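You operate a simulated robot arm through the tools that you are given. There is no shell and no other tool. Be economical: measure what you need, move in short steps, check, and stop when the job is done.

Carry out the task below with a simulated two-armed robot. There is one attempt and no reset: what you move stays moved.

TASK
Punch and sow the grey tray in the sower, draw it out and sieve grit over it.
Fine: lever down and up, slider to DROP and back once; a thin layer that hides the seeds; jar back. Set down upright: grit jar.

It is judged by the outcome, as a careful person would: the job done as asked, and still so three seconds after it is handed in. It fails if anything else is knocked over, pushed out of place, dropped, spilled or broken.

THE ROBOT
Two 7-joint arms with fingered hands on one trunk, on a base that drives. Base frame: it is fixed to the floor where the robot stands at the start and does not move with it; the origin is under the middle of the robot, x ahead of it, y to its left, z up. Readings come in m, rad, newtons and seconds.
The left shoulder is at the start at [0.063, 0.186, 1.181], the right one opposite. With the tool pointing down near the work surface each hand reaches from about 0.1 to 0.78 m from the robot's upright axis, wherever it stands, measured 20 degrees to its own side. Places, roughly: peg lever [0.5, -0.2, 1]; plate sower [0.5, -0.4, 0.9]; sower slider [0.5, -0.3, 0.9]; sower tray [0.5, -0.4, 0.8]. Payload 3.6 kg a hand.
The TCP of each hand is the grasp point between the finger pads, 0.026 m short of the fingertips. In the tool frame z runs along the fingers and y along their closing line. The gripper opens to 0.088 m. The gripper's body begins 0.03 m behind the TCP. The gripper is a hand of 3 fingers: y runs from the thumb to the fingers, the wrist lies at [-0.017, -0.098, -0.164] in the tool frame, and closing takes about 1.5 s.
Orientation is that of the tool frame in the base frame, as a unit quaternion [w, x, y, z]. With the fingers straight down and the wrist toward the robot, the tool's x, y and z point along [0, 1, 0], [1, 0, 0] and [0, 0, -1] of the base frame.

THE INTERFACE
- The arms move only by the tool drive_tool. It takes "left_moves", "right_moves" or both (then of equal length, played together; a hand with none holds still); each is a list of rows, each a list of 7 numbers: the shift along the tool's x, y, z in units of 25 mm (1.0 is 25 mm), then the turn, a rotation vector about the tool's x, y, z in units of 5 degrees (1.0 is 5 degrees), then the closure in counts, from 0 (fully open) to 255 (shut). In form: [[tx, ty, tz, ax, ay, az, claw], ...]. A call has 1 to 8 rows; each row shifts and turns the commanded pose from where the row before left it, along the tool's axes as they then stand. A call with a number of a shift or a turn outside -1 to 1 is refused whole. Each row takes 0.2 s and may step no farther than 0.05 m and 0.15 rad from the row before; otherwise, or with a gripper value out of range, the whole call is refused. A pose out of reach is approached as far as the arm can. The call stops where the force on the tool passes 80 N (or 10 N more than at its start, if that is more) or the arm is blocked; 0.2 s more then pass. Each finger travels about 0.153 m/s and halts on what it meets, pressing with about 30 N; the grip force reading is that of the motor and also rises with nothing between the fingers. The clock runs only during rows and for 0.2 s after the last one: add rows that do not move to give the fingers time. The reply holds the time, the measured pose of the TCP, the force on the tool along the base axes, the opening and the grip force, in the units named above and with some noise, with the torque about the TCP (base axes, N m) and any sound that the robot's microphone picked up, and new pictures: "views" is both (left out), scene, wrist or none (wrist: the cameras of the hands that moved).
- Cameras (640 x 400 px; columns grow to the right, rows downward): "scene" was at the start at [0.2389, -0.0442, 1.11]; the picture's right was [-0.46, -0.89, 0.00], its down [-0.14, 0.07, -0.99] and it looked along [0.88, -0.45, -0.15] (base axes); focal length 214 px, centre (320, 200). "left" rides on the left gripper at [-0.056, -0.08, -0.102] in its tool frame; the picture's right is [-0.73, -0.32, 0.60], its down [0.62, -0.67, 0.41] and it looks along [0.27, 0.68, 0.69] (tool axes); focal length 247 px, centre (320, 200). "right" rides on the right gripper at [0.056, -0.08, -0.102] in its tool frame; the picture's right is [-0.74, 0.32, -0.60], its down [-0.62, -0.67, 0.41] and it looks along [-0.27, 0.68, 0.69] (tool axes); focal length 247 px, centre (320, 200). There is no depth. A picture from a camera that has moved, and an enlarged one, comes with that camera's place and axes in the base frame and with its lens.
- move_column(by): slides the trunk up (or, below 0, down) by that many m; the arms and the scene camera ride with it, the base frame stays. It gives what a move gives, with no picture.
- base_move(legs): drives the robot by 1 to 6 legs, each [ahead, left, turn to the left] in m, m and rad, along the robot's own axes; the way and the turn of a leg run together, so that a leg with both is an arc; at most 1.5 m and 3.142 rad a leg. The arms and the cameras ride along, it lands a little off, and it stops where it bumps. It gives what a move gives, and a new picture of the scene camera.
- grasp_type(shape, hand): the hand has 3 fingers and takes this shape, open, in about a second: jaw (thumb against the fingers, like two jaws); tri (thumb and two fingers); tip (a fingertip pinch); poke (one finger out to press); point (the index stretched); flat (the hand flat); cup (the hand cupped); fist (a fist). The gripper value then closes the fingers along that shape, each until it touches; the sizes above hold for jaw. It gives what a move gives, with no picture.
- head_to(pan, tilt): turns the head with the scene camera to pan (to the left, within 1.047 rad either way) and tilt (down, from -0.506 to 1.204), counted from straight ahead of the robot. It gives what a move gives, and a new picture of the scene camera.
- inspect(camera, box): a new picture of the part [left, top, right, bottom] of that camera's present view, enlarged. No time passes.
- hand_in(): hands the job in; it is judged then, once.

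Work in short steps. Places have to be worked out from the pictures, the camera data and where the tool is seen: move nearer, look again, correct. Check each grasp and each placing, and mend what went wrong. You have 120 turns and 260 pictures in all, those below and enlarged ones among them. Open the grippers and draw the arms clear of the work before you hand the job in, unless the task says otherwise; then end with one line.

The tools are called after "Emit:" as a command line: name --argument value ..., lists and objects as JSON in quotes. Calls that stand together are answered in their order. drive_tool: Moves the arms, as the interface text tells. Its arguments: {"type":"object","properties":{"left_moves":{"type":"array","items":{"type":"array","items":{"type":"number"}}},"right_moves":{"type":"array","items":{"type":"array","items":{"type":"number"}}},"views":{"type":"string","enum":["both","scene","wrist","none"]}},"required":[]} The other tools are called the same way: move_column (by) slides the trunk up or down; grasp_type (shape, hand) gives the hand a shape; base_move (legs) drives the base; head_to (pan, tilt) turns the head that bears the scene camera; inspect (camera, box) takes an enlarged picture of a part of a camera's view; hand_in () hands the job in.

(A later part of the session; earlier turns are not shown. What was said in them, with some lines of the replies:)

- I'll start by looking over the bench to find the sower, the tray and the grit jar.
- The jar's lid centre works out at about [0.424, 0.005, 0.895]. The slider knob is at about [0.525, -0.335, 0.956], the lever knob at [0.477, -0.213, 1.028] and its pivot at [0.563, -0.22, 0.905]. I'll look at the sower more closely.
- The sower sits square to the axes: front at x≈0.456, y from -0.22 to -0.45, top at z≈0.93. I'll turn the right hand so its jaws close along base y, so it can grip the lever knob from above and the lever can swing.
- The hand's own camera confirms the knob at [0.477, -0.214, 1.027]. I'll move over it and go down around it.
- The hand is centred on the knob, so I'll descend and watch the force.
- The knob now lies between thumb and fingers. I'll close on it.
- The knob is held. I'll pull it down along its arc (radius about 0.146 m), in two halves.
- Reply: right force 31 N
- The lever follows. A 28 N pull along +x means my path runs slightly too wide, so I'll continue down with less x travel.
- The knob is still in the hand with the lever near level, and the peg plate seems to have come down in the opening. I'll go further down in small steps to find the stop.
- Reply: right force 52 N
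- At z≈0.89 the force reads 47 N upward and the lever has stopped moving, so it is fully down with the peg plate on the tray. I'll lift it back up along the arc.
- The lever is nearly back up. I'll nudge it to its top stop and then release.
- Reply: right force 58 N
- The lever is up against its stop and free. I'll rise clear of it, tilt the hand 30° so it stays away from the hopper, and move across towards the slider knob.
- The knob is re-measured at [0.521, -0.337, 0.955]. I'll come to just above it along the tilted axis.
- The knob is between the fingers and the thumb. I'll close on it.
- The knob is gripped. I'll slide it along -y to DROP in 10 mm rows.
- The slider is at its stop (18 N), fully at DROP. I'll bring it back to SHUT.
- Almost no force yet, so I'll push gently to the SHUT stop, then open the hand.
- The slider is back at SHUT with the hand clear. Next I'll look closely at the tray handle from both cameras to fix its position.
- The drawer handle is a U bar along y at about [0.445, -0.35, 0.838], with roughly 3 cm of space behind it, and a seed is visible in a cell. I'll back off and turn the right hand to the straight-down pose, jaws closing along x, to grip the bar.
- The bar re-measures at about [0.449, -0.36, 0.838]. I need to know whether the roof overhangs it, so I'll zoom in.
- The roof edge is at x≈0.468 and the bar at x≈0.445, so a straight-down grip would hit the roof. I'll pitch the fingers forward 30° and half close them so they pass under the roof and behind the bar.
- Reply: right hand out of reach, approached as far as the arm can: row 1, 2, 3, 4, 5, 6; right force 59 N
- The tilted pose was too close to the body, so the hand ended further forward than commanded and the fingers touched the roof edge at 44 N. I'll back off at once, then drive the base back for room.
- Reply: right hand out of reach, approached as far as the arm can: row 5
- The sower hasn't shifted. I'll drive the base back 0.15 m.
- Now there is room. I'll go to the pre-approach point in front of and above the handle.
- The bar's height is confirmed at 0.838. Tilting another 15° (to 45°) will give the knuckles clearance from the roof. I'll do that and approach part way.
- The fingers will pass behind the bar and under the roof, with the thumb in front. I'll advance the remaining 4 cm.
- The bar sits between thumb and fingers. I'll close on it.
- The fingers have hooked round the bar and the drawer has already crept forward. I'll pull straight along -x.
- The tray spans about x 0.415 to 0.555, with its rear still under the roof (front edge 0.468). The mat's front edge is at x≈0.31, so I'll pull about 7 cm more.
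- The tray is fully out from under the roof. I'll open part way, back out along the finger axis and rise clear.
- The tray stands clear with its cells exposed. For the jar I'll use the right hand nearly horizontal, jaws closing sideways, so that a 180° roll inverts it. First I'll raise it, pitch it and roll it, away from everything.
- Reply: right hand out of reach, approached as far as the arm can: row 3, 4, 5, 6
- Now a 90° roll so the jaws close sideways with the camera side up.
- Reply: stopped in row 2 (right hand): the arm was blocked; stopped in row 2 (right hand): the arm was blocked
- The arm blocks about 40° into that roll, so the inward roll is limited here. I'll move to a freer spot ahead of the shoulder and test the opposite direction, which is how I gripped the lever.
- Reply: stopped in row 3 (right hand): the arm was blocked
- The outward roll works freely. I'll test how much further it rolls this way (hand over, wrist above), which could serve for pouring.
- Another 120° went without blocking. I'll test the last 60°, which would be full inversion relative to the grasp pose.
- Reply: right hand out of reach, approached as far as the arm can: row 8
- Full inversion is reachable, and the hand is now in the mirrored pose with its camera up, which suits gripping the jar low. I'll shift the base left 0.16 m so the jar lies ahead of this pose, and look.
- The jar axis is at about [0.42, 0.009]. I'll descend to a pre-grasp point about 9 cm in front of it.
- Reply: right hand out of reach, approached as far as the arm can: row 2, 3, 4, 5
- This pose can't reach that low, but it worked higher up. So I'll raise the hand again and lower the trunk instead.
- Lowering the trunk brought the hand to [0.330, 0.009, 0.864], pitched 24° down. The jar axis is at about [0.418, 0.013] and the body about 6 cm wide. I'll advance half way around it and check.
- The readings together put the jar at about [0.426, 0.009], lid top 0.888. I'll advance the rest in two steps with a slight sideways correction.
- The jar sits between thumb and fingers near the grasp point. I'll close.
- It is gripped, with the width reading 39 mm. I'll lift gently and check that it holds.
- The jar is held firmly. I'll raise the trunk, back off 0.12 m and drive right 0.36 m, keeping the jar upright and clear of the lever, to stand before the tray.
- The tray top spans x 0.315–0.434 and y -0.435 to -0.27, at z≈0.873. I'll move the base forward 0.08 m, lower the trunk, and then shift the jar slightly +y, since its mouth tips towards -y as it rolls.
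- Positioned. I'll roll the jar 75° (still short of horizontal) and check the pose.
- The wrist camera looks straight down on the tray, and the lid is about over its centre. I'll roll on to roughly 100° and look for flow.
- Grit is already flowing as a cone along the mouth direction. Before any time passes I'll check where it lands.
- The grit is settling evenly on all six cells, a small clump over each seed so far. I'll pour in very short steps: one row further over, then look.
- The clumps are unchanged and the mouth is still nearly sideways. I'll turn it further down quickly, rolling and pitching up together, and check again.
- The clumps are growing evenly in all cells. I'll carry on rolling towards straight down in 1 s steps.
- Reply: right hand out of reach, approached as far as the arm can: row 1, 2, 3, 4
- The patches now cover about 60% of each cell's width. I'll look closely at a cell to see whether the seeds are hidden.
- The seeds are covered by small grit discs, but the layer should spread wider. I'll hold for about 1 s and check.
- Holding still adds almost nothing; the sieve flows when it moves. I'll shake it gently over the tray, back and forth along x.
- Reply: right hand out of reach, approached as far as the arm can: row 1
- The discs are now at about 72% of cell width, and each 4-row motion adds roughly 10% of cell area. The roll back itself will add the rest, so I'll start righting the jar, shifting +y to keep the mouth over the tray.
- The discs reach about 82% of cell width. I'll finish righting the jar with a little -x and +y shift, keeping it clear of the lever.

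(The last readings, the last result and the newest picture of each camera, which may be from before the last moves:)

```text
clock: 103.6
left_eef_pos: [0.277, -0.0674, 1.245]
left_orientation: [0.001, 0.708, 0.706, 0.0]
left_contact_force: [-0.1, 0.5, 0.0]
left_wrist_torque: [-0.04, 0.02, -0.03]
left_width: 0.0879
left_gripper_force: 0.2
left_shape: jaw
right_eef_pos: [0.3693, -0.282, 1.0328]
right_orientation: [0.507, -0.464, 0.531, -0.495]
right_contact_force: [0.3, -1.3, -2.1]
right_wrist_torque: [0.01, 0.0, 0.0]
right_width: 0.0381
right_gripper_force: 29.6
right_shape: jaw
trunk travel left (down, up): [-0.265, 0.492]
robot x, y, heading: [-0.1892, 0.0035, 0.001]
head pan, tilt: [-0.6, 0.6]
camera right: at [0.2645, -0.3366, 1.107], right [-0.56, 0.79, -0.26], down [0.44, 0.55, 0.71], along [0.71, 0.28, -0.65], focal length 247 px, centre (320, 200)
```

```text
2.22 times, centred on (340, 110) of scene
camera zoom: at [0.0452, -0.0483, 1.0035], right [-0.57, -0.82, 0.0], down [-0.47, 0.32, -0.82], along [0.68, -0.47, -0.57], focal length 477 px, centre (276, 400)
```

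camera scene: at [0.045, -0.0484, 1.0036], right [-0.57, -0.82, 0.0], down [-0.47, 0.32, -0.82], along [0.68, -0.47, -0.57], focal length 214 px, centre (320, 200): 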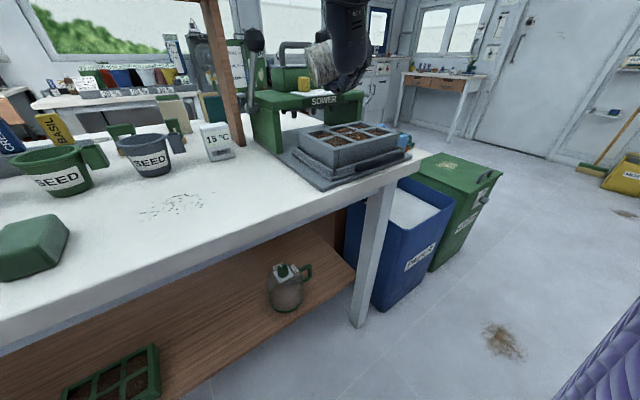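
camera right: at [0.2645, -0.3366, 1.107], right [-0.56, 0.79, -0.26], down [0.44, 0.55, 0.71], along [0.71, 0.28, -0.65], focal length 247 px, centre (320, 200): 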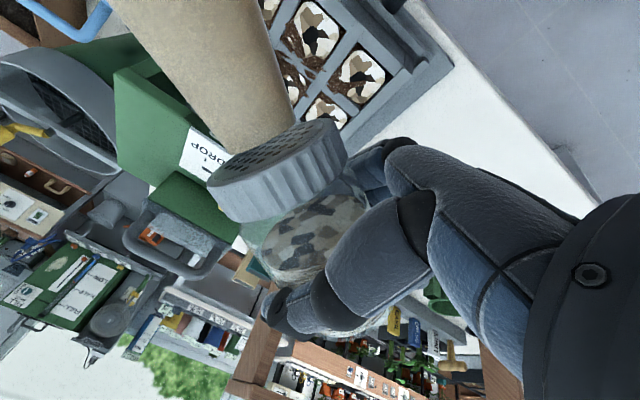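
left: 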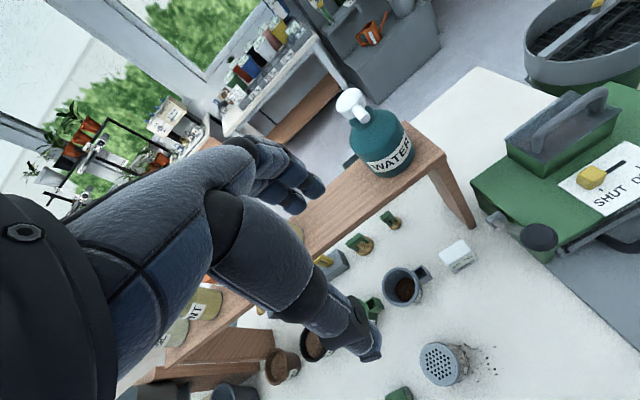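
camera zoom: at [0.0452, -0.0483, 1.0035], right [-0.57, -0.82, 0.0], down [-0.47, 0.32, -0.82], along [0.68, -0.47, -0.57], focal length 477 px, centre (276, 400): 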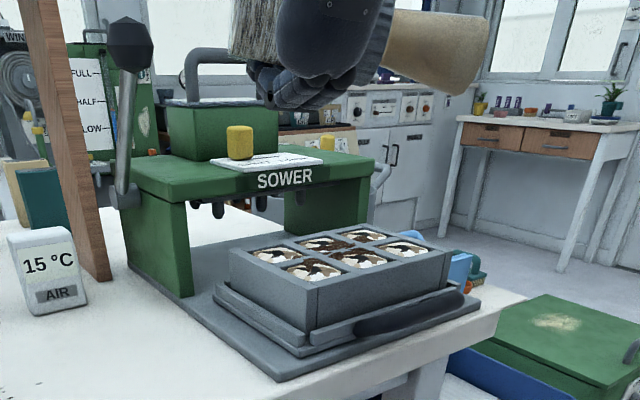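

The layer now nearly fills each cell, so I'll stop the flow at once: right the jar quickly, undoing the pitch at the same time.

Emit:
drive_tool --right_moves '[[0, 0, 0, -1, 0, -1, 255], [0, 0, 0, -1, -0.09, -1, 255], [0, 0, 0, -0.98, -0.17, -1, 255], [0, 0, 0, -0.97, -0.26, -1, 255], [0, 0, 0, -0.94, -0.34, -1, 255], [0, 0, 0, 0, 0, -1, 255], [0, 0, 0, 0, 0, -1, 255], [0, 0, 0, 0, 0, -1, 255]]' --views "wrist"

Emit:
inspect --camera "scene" --box '[300, 110, 420, 190]'

Emit:
inspect --camera "scene" --box '[240, 20, 440, 200]'

```text
clock: 105.4
left_eef_pos: [0.2778, -0.068, 1.2448]
left_orientation: [0.0, 0.708, 0.706, 0.0]
left_contact_force: [0.0, 1.2, -0.3]
left_wrist_torque: [-0.02, 0.0, 0.01]
left_width: 0.088
left_gripper_force: 0.1
left_shape: jaw
right_eef_pos: [0.3684, -0.2807, 1.0329]
right_orientation: [-0.239, 0.741, -0.401, 0.483]
right_contact_force: [-0.3, -0.1, -1.1]
right_wrist_torque: [0.03, -0.01, -0.01]
right_width: 0.0381
right_gripper_force: 29.6
right_shape: jaw
trunk travel left (down, up): [-0.265, 0.492]
robot x, y, heading: [-0.1926, 0.007, -0.004]
head pan, tilt: [-0.6, 0.6]
camera right: at [0.3181, -0.2779, 1.1642], right [-0.81, 0.45, -0.37], down [0.48, 0.88, -0.01], along [0.32, -0.18, -0.93], focal length 247 px, centre (320, 200)
```

right: 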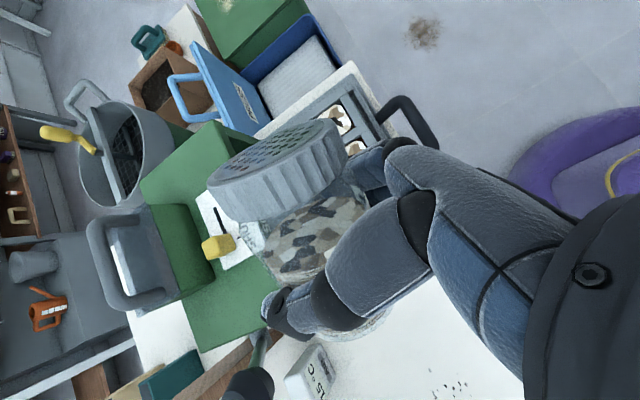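

```text
5.00 times, centred on (360, 150) of scene
camera zoom: at [0.0452, -0.0484, 1.0036], right [-0.57, -0.82, 0.0], down [-0.47, 0.32, -0.82], along [0.68, -0.47, -0.57], focal length 1072 px, centre (120, 450)
```

zoom: 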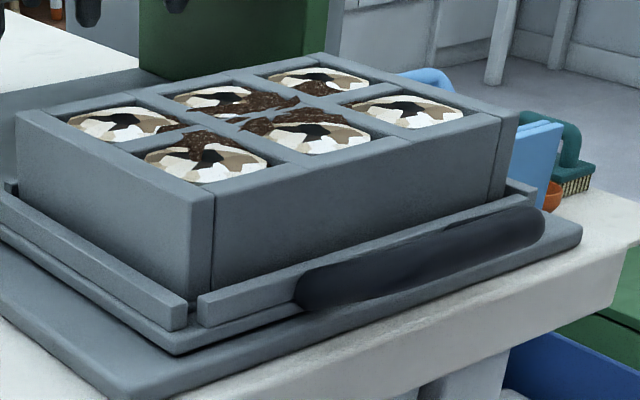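

```text
2.22 times, centred on (340, 110) of scene
camera zoom: at [0.0452, -0.0484, 1.0036], right [-0.57, -0.82, 0.0], down [-0.47, 0.32, -0.82], along [0.68, -0.47, -0.57], focal length 477 px, centre (276, 400)
```

zoom: 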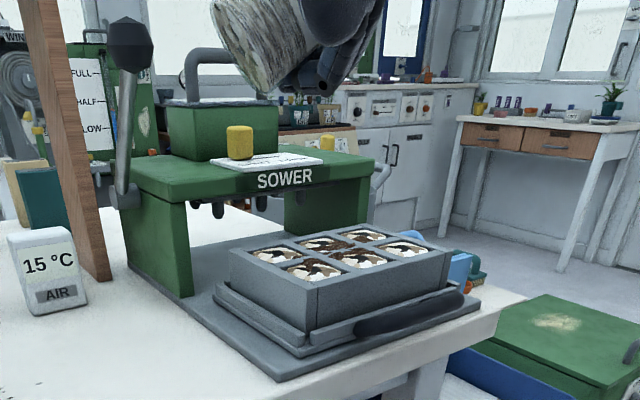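

The flow has stopped: all six cells have an even thin layer, and nothing shows on the mat. I'll roll the remaining 55° to upright.

Emit:
drive_tool --right_moves '[[0, 0, 0, 0, 0, -1, 255], [0, 0, 0, 0, 0, -1, 255], [0, 0, 0, 0, 0, -1, 255], [0, 0, 0, 0, 0, -1, 255], [0, 0, 0, 0, 0, -1, 255], [0, 0, 0, 0, 0, -1, 255]]' --views "none"

Emit:
drive_tool --right_moves '[[0, 0, 0, 0, 0, -1, 255], [0, 0, 0, 0, 0, -1, 255], [0, 0, 0, 0, 0, -1, 255], [0, 0, 0, 0, 0, -1, 255], [0, 0, 0, 0, 0, -1, 255]]' --views "both"

```text
clock: 106.8
left_eef_pos: [0.2772, -0.0676, 1.2457]
left_orientation: [-0.001, 0.708, 0.706, 0.0]
left_contact_force: [0.5, -0.3, -0.2]
left_wrist_torque: [-0.01, 0.0, 0.01]
left_width: 0.0879
left_gripper_force: 0.0
left_shape: jaw
right_eef_pos: [0.3717, -0.2823, 1.0329]
right_orientation: [-0.107, 0.819, -0.195, 0.529]
right_contact_force: [-0.9, 0.8, -1.0]
right_wrist_torque: [-0.01, 0.02, -0.03]
right_width: 0.0385
right_gripper_force: 30.1
right_shape: jaw
trunk travel left (down, up): [-0.265, 0.492]
robot x, y, heading: [-0.1936, -0.0028, -0.003]
head pan, tilt: [-0.6, 0.6]
```

```text
clock: 108.0
left_eef_pos: [0.2762, -0.069, 1.2455]
left_orientation: [0.0, 0.708, 0.707, 0.0]
left_contact_force: [0.0, -0.1, -0.5]
left_wrist_torque: [0.0, -0.03, 0.02]
left_width: 0.0878
left_gripper_force: 0.0
left_shape: jaw
right_eef_pos: [0.3705, -0.2806, 1.0313]
right_orientation: [0.011, 0.842, -0.014, 0.539]
right_contact_force: [-0.1, -0.1, -1.9]
right_wrist_torque: [0.0, 0.0, 0.02]
right_width: 0.0383
right_gripper_force: 29.7
right_shape: jaw
trunk travel left (down, up): [-0.265, 0.492]
robot x, y, heading: [-0.1931, 0.0034, 0.0]
head pan, tilt: [-0.6, 0.6]
camera scene: at [0.0451, -0.0484, 1.0036], right [-0.57, -0.82, 0.0], down [-0.47, 0.32, -0.82], along [0.68, -0.47, -0.57], focal length 214 px, centre (320, 200)
camera right: at [0.3043, -0.1972, 1.1257], right [-0.86, -0.29, -0.42], down [0.14, 0.66, -0.74], along [0.49, -0.69, -0.53], focal length 247 px, centre (320, 200)
```

scene: 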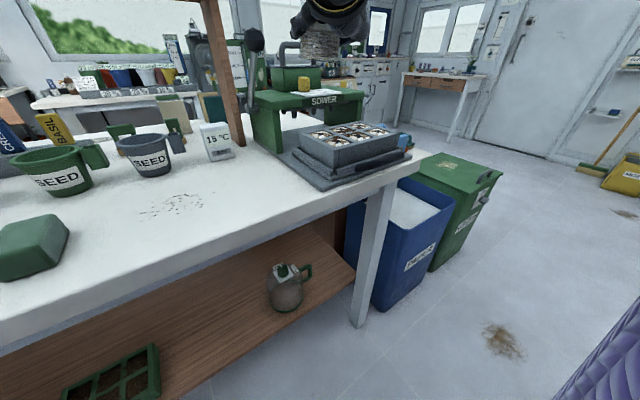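
right: 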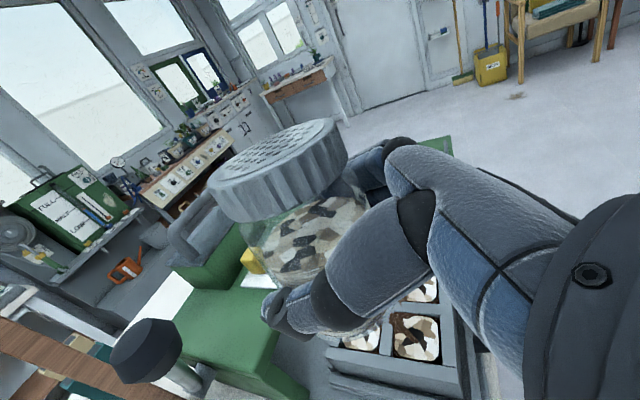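

The jar is upright in exactly the grasp orientation. I'll back away, drive left to where I picked it up, and look.

Emit:
base_move --legs '[[-0.1, 0, 0], [0, 0.358, 0]]'

Emit:
drive_tool --right_moves '[[0, 0.9, 0, 0, 0, 0, 255], [0, 0.9, 0, 0, 0, 0, 255], [0, 0.9, 0, 0, 0, 0, 255]]' --views "none"

```text
clock: 111.1
left_eef_pos: [0.178, 0.291, 1.2449]
left_orientation: [0.001, 0.709, 0.706, -0.001]
left_contact_force: [0.0, -0.5, -0.3]
left_wrist_torque: [-0.03, 0.02, -0.03]
left_width: 0.0876
left_gripper_force: 0.2
left_shape: jaw
right_eef_pos: [0.2709, 0.0767, 1.0317]
right_orientation: [0.011, 0.842, -0.016, 0.539]
right_contact_force: [0.2, 0.2, -2.4]
right_wrist_torque: [0.0, 0.0, -0.02]
right_width: 0.0387
right_gripper_force: 30.2
right_shape: jaw
trunk travel left (down, up): [-0.265, 0.492]
robot x, y, heading: [-0.2905, 0.3597, -0.009]
head pan, tilt: [-0.6, 0.6]
camera scene: at [-0.0536, 0.3104, 1.0036], right [-0.57, -0.82, 0.0], down [-0.46, 0.32, -0.83], along [0.68, -0.47, -0.56], focal length 214 px, centre (320, 200)
```

scene: 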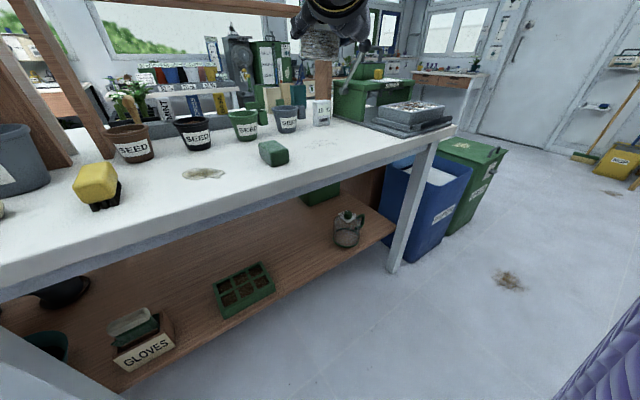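

```text
clock: 111.9
left_eef_pos: [0.1775, 0.2908, 1.2457]
left_orientation: [0.0, 0.709, 0.705, -0.001]
left_contact_force: [0.2, 0.2, -1.1]
left_wrist_torque: [-0.04, 0.0, -0.01]
left_width: 0.0874
left_gripper_force: 0.1
left_shape: jaw
right_eef_pos: [0.2679, 0.0085, 1.0315]
right_orientation: [0.012, 0.842, -0.016, 0.54]
right_contact_force: [0.3, -0.2, -1.9]
right_wrist_torque: [-0.01, -0.03, 0.0]
right_width: 0.0383
right_gripper_force: 29.7
right_shape: jaw
trunk travel left (down, up): [-0.265, 0.492]
robot x, y, heading: [-0.2943, 0.3623, -0.006]
head pan, tilt: [-0.6, 0.6]
```

Aligned in y (0.0085). I'll drive forward 0.14 m and lower the trunk to its earlier height.

Emit:
base_move --legs '[[0.145, 0, 0]]'

Emit:
move_column --by -0.09

Emit:
drive_tool --right_moves '[[0, 0, 0, 0, 0, 0, 255]]' --views "both"

```text
clock: 113.2
left_eef_pos: [0.3243, 0.2896, 1.2448]
left_orientation: [-0.001, 0.708, 0.706, 0.0]
left_contact_force: [-0.4, 0.5, 0.9]
left_wrist_torque: [-0.01, 0.03, -0.01]
left_width: 0.0878
left_gripper_force: 0.1
left_shape: jaw
right_eef_pos: [0.416, 0.0085, 1.0324]
right_orientation: [0.01, 0.842, -0.016, 0.54]
right_contact_force: [0.1, 0.5, -1.9]
right_wrist_torque: [-0.05, 0.04, 0.0]
right_width: 0.0383
right_gripper_force: 29.7
right_shape: jaw
trunk travel left (down, up): [-0.265, 0.492]
robot x, y, heading: [-0.1472, 0.3597, -0.0]
head pan, tilt: [-0.6, 0.6]
camera scene: at [0.0933, 0.3094, 1.0032], right [-0.57, -0.82, 0.0], down [-0.47, 0.32, -0.82], along [0.68, -0.47, -0.57], focal length 214 px, centre (320, 200)
```

scene: 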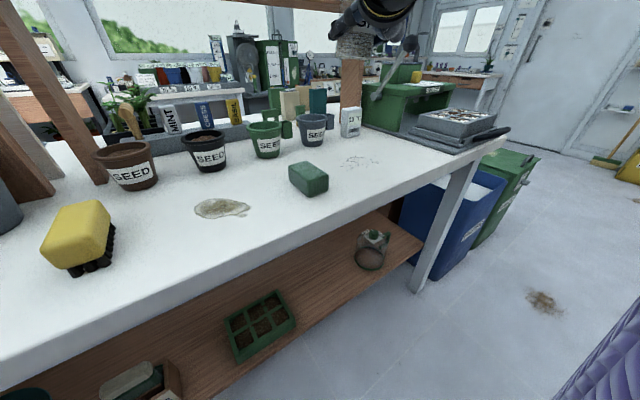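

```text
clock: 114.5
left_eef_pos: [0.3236, 0.2903, 1.1567]
left_orientation: [0.0, 0.708, 0.706, 0.0]
left_contact_force: [-0.1, 0.6, 0.3]
left_wrist_torque: [-0.01, -0.01, 0.02]
left_width: 0.0877
left_gripper_force: 0.0
left_shape: jaw
right_eef_pos: [0.4134, 0.0082, 0.9434]
right_orientation: [0.011, 0.841, -0.015, 0.54]
right_contact_force: [0.0, -0.4, -1.8]
right_wrist_torque: [-0.01, 0.01, -0.01]
right_width: 0.0388
right_gripper_force: 29.7
right_shape: jaw
trunk travel left (down, up): [-0.175, 0.582]
robot x, y, heading: [-0.1447, 0.3615, -0.005]
head pan, tilt: [-0.6, 0.6]
```

```text
clock: 114.9
left_eef_pos: [0.3239, 0.2905, 1.1551]
left_orientation: [0.0, 0.709, 0.705, -0.001]
left_contact_force: [0.6, 0.1, -0.1]
left_wrist_torque: [0.02, 0.03, 0.03]
left_width: 0.0877
left_gripper_force: 0.1
left_shape: jaw
right_eef_pos: [0.4133, 0.008, 0.9419]
right_orientation: [0.011, 0.842, -0.014, 0.539]
right_contact_force: [-1.1, 0.3, -1.2]
right_wrist_torque: [-0.03, -0.01, -0.02]
right_width: 0.0383
right_gripper_force: 30.1
right_shape: jaw
trunk travel left (down, up): [-0.175, 0.582]
robot x, y, heading: [-0.1493, 0.3613, -0.007]
head pan, tilt: [-0.6, 0.6]
camera scene: at [0.1094, 0.3094, 0.9049], right [-0.57, -0.82, 0.0], down [-0.47, 0.32, -0.82], along [0.68, -0.47, -0.57], focal length 214 px, centre (320, 200)
camera right: at [0.3483, 0.0928, 1.0359], right [-0.86, -0.29, -0.42], down [0.14, 0.66, -0.74], along [0.49, -0.7, -0.53], focal length 247 px, centre (320, 200)
```

scene: 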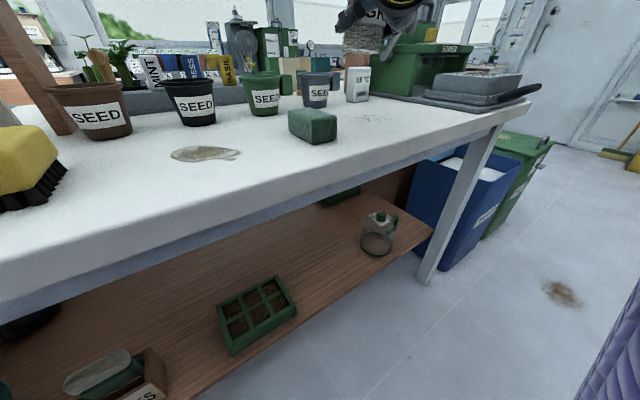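
right: 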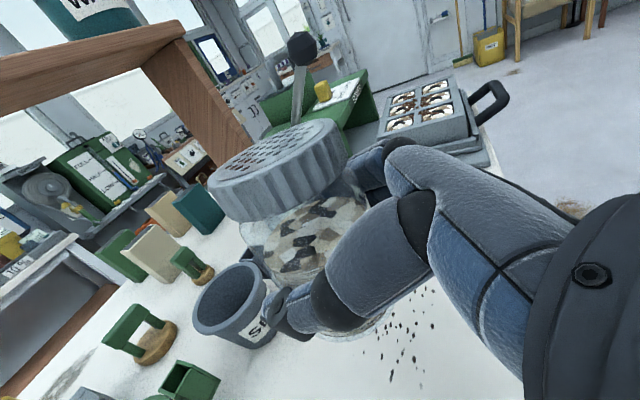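

I'll lower it straight down to the pick-up height of 0.839, slowly at the end.

Emit:
drive_tool --right_moves '[[-0.8, -0.08, 0.49, 0, 0, 0, 255], [-0.8, 0, 0.49, 0, 0, 0, 255], [-0.8, 0, 0.49, 0, 0, 0, 255], [-0.8, 0, 0.49, 0, 0, 0, 255]]' --views "both"

```text
clock: 115.9
left_eef_pos: [0.3244, 0.2901, 1.1534]
left_orientation: [-0.001, 0.708, 0.706, -0.001]
left_contact_force: [0.1, 0.5, -0.4]
left_wrist_torque: [0.01, 0.0, 0.0]
left_width: 0.0876
left_gripper_force: 0.1
left_shape: jaw
right_eef_pos: [0.4243, 0.0092, 0.849]
right_orientation: [0.011, 0.842, -0.014, 0.539]
right_contact_force: [0.3, 0.0, -1.8]
right_wrist_torque: [0.01, 0.02, 0.0]
right_width: 0.0383
right_gripper_force: 30.2
right_shape: jaw
trunk travel left (down, up): [-0.175, 0.582]
robot x, y, heading: [-0.1484, 0.3616, -0.002]
head pan, tilt: [-0.6, 0.6]
camera scene: at [0.1098, 0.3093, 0.9047], right [-0.57, -0.82, 0.0], down [-0.47, 0.32, -0.82], along [0.68, -0.47, -0.57], focal length 214 px, centre (320, 200)
camera right: at [0.3589, 0.094, 0.9422], right [-0.86, -0.29, -0.42], down [0.14, 0.66, -0.74], along [0.49, -0.69, -0.53], focal length 247 px, centre (320, 200)
```

scene: 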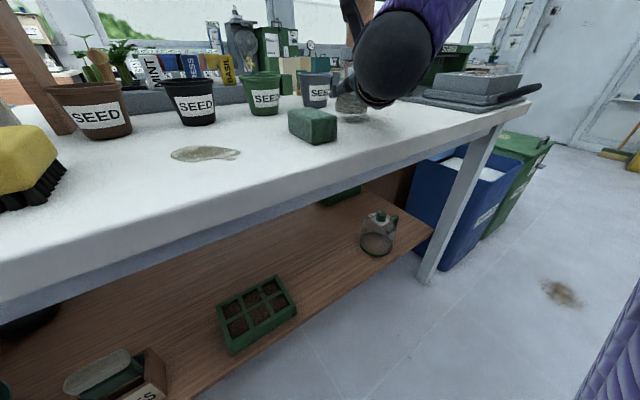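
right: 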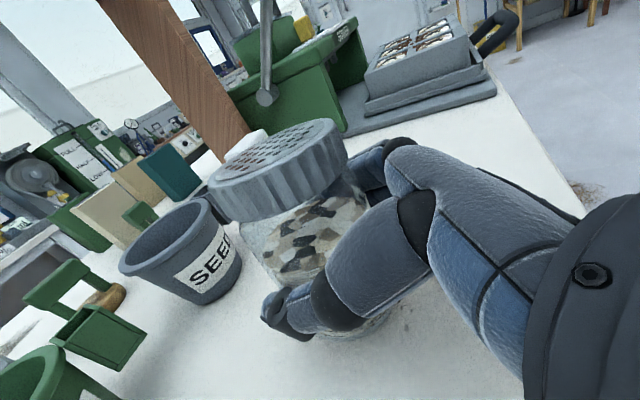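

One more centimetre to go, in small steps, watching the force.

Emit:
drive_tool --right_moves '[[-0.16, 0, 0.07, 0, 0, 0, 255], [-0.11, 0, 0.05, 0, 0, 0, 255], [-0.07, 0, 0.03, 0, 0, 0, 255]]' --views "none"

Emit:
inspect --camera "scene" --box '[280, 60, 440, 160]'

```text
clock: 116.7
left_eef_pos: [0.3237, 0.2889, 1.1545]
left_orientation: [0.0, 0.708, 0.706, 0.0]
left_contact_force: [-0.1, 0.6, 0.1]
left_wrist_torque: [-0.03, -0.01, 0.02]
left_width: 0.0877
left_gripper_force: 0.0
left_shape: jaw
right_eef_pos: [0.4251, 0.0104, 0.8401]
right_orientation: [0.011, 0.842, -0.014, 0.539]
right_contact_force: [0.0, 0.2, -1.6]
right_wrist_torque: [-0.02, 0.01, -0.02]
right_width: 0.0384
right_gripper_force: 30.0
right_shape: jaw
trunk travel left (down, up): [-0.175, 0.582]
robot x, y, heading: [-0.149, 0.3641, -0.003]
head pan, tilt: [-0.6, 0.6]
```

```text
4.00 times, centred on (360, 110) of scene
camera zoom: at [0.1096, 0.3094, 0.9048], right [-0.57, -0.82, 0.0], down [-0.47, 0.32, -0.82], along [0.68, -0.47, -0.57], focal length 858 px, centre (160, 560)
```

zoom: 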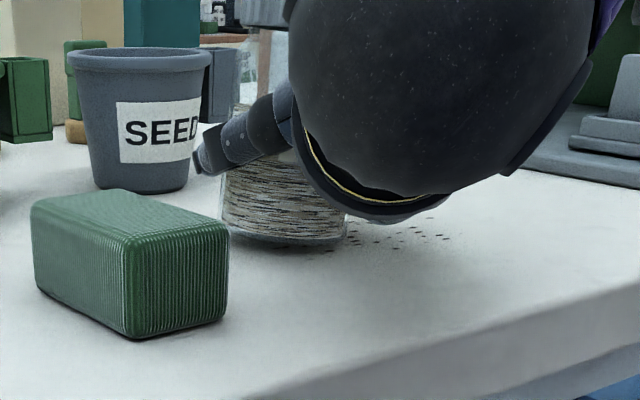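

The force still shows the jar's weight, so it isn't touching yet. I'll lower a few more millimetres.

Emit:
drive_tool --right_moves '[[-0.06, 0, 0.03, 0, 0, 0, 255], [-0.05, 0, 0.02, 0, 0, 0, 255]]' --views "none"

```text
clock: 117.3
left_eef_pos: [0.3232, 0.2903, 1.156]
left_orientation: [0.0, 0.709, 0.706, 0.0]
left_contact_force: [0.8, 0.2, -1.0]
left_wrist_torque: [0.01, 0.04, 0.02]
left_width: 0.0876
left_gripper_force: 0.0
left_shape: jaw
right_eef_pos: [0.4232, 0.0118, 0.8389]
right_orientation: [0.011, 0.841, -0.015, 0.541]
right_contact_force: [1.1, 0.2, 4.8]
right_wrist_torque: [-0.12, -0.04, 0.02]
right_width: 0.0384
right_gripper_force: 29.3
right_shape: jaw
trunk travel left (down, up): [-0.175, 0.582]
robot x, y, heading: [-0.1486, 0.3625, -0.008]
head pan, tilt: [-0.6, 0.6]
```

The jar now rests on the bench (+4.8 N). I'll open slowly and hold still.

Emit:
drive_tool --right_moves '[[0, 0, 0, 0, 0, 0, 120], [0, 0, 0, 0, 0, 0, 80], [0, 0, 0, 0, 0, 0, 40], [0, 0, 0, 0, 0, 0, 0], [0, 0, 0, 0, 0, 0, 0], [0, 0, 0, 0, 0, 0, 0]]' --views "wrist"

Emit:
inspect --camera "scene" --box '[280, 60, 440, 160]'

```text
clock: 118.7
left_eef_pos: [0.3233, 0.2892, 1.1537]
left_orientation: [0.0, 0.708, 0.706, 0.0]
left_contact_force: [-0.3, -0.1, 0.0]
left_wrist_torque: [0.01, 0.0, 0.02]
left_width: 0.0874
left_gripper_force: 0.0
left_shape: jaw
right_eef_pos: [0.4245, 0.0112, 0.8371]
right_orientation: [0.011, 0.842, -0.016, 0.54]
right_contact_force: [-0.2, 0.8, 0.9]
right_wrist_torque: [0.01, 0.04, -0.01]
right_width: 0.0877
right_gripper_force: 0.1
right_shape: jaw
trunk travel left (down, up): [-0.175, 0.582]
robot x, y, heading: [-0.1458, 0.3614, -0.001]
head pan, tilt: [-0.6, 0.6]
camera right: at [0.359, 0.0943, 0.9307], right [-0.86, -0.29, -0.42], down [0.14, 0.66, -0.74], along [0.49, -0.7, -0.53], focal length 247 px, centre (320, 200)
```

right: 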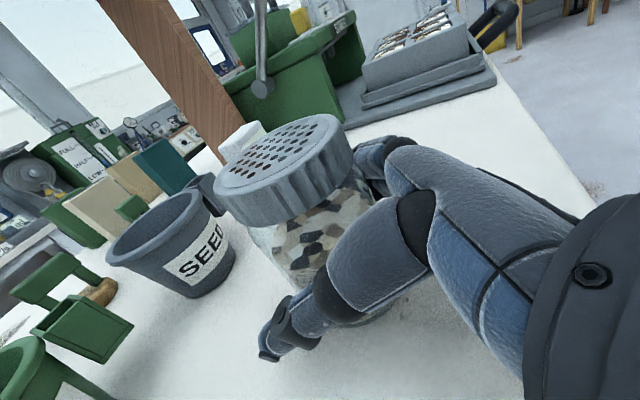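

```text
4.00 times, centred on (360, 110) of scene
camera zoom: at [0.1094, 0.3094, 0.9049], right [-0.57, -0.82, 0.0], down [-0.47, 0.32, -0.82], along [0.68, -0.47, -0.57], focal length 858 px, centre (160, 560)
```

zoom: 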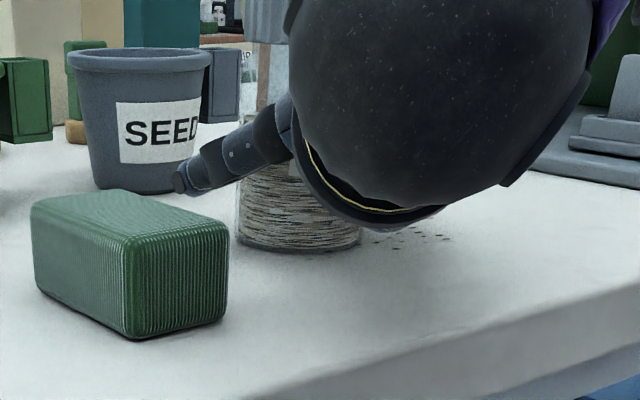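

The jar stands upright at its old spot and the fingers are open. I'll withdraw straight back along the finger axis.

Emit:
drive_tool --right_moves '[[0, 0, -0.5, 0, 0, 0, 0], [0, 0, -0.8, 0, 0, 0, 0], [0, 0, -0.8, 0, 0, 0, 0], [0, 0, -0.8, 0, 0, 0, 0], [0, 0, -0.6, 0, 0, 0, 0]]' --views "wrist"

Emit:
base_move --legs '[[-0.2, 0, 0]]'

Emit:
move_column --by 0.15

Emit:
head_to --pan -0.6 --tilt 0.4

```text
clock: 119.9
left_eef_pos: [0.3233, 0.2912, 1.1551]
left_orientation: [0.0, 0.708, 0.706, 0.0]
left_contact_force: [0.4, -0.1, 0.1]
left_wrist_torque: [-0.02, 0.01, -0.01]
left_width: 0.0877
left_gripper_force: 0.0
left_shape: jaw
right_eef_pos: [0.3456, 0.013, 0.8735]
right_orientation: [0.011, 0.841, -0.015, 0.54]
right_contact_force: [0.4, 0.1, 1.0]
right_wrist_torque: [-0.04, -0.04, 0.0]
right_width: 0.0878
right_gripper_force: 0.2
right_shape: jaw
trunk travel left (down, up): [-0.175, 0.582]
robot x, y, heading: [-0.1494, 0.3633, -0.007]
head pan, tilt: [-0.6, 0.6]
camera right: at [0.2797, 0.0974, 0.9669], right [-0.86, -0.29, -0.42], down [0.14, 0.66, -0.74], along [0.49, -0.7, -0.53], focal length 247 px, centre (320, 200)
```

right: 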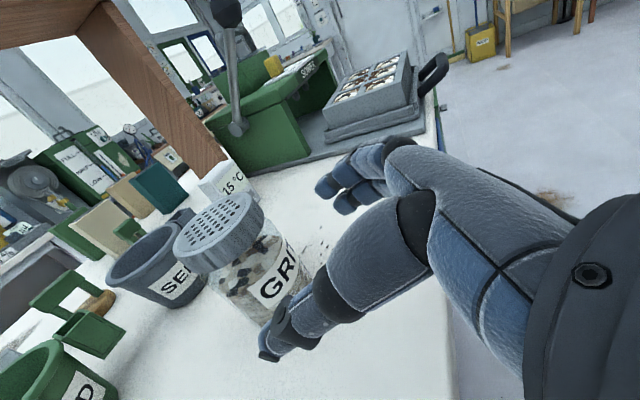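

```text
clock: 121.5
left_eef_pos: [0.1217, 0.2908, 1.1559]
left_orientation: [0.0, 0.709, 0.706, 0.0]
left_contact_force: [-0.9, -0.3, -0.5]
left_wrist_torque: [-0.01, -0.02, -0.05]
left_width: 0.0878
left_gripper_force: 0.1
left_shape: jaw
right_eef_pos: [0.1433, 0.0135, 0.8747]
right_orientation: [0.011, 0.842, -0.016, 0.539]
right_contact_force: [-0.1, -0.4, 0.0]
right_wrist_torque: [-0.03, 0.0, 0.01]
right_width: 0.0876
right_gripper_force: 0.1
right_shape: jaw
trunk travel left (down, up): [-0.175, 0.582]
robot x, y, heading: [-0.3446, 0.3625, -0.003]
head pan, tilt: [-0.6, 0.6]
camera scene: at [-0.0922, 0.3102, 0.9051], right [-0.57, -0.82, 0.0], down [-0.46, 0.32, -0.83], along [0.68, -0.47, -0.56], focal length 214 px, centre (320, 200)
```

scene: 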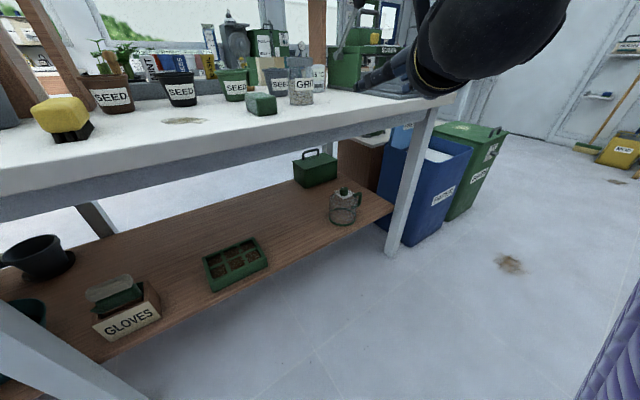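

```text
clock: 123.2
left_eef_pos: [0.1235, 0.29, 1.3042]
left_orientation: [0.0, 0.708, 0.706, 0.0]
left_contact_force: [0.5, -0.5, 0.4]
left_wrist_torque: [-0.01, 0.0, -0.02]
left_width: 0.0877
left_gripper_force: 0.1
left_shape: jaw
right_eef_pos: [0.1447, 0.0138, 1.0229]
right_orientation: [0.011, 0.842, -0.016, 0.54]
right_contact_force: [-0.3, 0.7, -0.8]
right_wrist_torque: [-0.02, -0.01, -0.01]
right_width: 0.0876
right_gripper_force: 0.1
right_shape: jaw
trunk travel left (down, up): [-0.325, 0.432]
robot x, y, heading: [-0.3461, 0.3584, -0.005]
head pan, tilt: [-0.6, 0.6]
```

```text
clock: 124.0
left_eef_pos: [0.1232, 0.2911, 1.3049]
left_orientation: [0.0, 0.709, 0.706, 0.0]
left_contact_force: [-0.4, -0.6, 0.0]
left_wrist_torque: [-0.01, -0.01, 0.02]
left_width: 0.0877
left_gripper_force: 0.0
left_shape: jaw
right_eef_pos: [0.1446, 0.0134, 1.0234]
right_orientation: [0.011, 0.842, -0.016, 0.539]
right_contact_force: [0.0, -0.2, 0.1]
right_wrist_torque: [-0.03, -0.03, 0.0]
right_width: 0.0875
right_gripper_force: 0.1
right_shape: jaw
trunk travel left (down, up): [-0.325, 0.432]
robot x, y, heading: [-0.3453, 0.3617, -0.004]
head pan, tilt: [-0.6, 0.4]
camera scene: at [-0.1153, 0.3079, 1.087], right [-0.57, -0.82, 0.0], down [-0.32, 0.22, -0.92], along [0.76, -0.52, -0.39], focal length 214 px, centre (320, 200)
```

scene: 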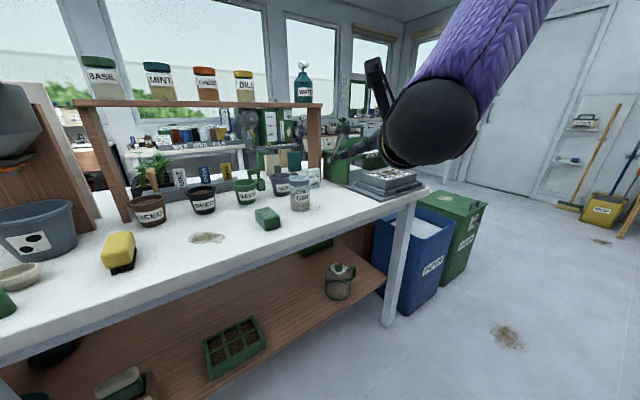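

All clear of the bench. One last look at the tray, the sower and the jar.

Emit:
inspect --camera "right" --box '[120, 100, 460, 320]'

Emit:
inspect --camera "scene" --box '[260, 140, 440, 240]'

```text
1.82 times, centred on (290, 210) of right
camera zoom: at [0.079, 0.0981, 1.1168], right [-0.86, -0.29, -0.42], down [0.14, 0.66, -0.74], along [0.49, -0.7, -0.53], focal length 449 px, centre (374, 182)
```

zoom: 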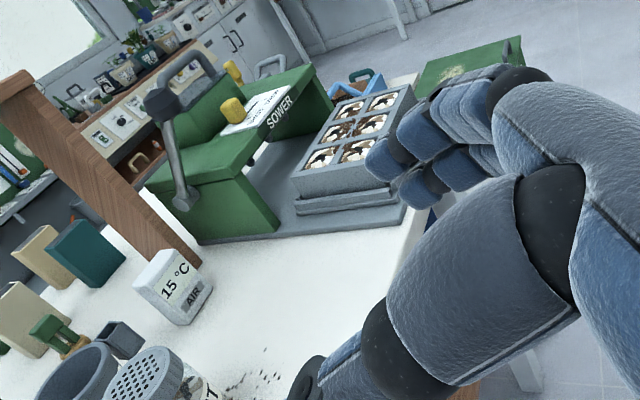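

```text
3.56 times, centred on (350, 190) of scene
camera zoom: at [-0.1153, 0.3079, 1.087], right [-0.57, -0.82, 0.0], down [-0.32, 0.22, -0.92], along [0.76, -0.52, -0.39], focal length 763 px, centre (213, 236)
```

zoom: 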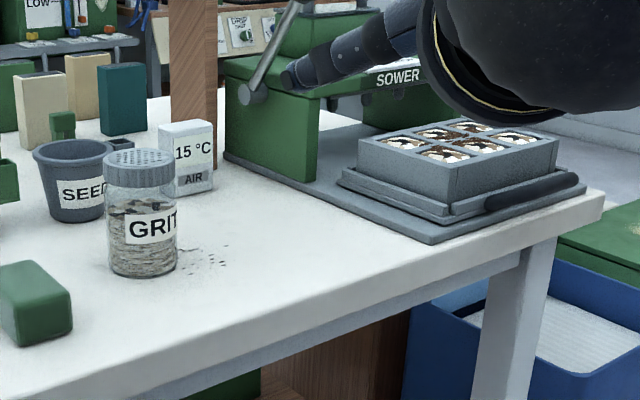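

The lever is up, the slider is at SHUT, the tray is out with a thin grit layer in every cell, the jar is upright in its place, and both hands are open and clear. I'm handing in.

Emit:
hand_in

```text
The job is handed in.
```

The grey tray is punched, sown, drawn out and covered with a thin, even layer of grit in all six cells, and the grit jar is back upright in its place. Early on, the right hand bumped the sower roof with about 44 N, but the sower didn't shift. The grit jar was pointing partly sideways when it started to flow; I saw no spill on the mat or bench.
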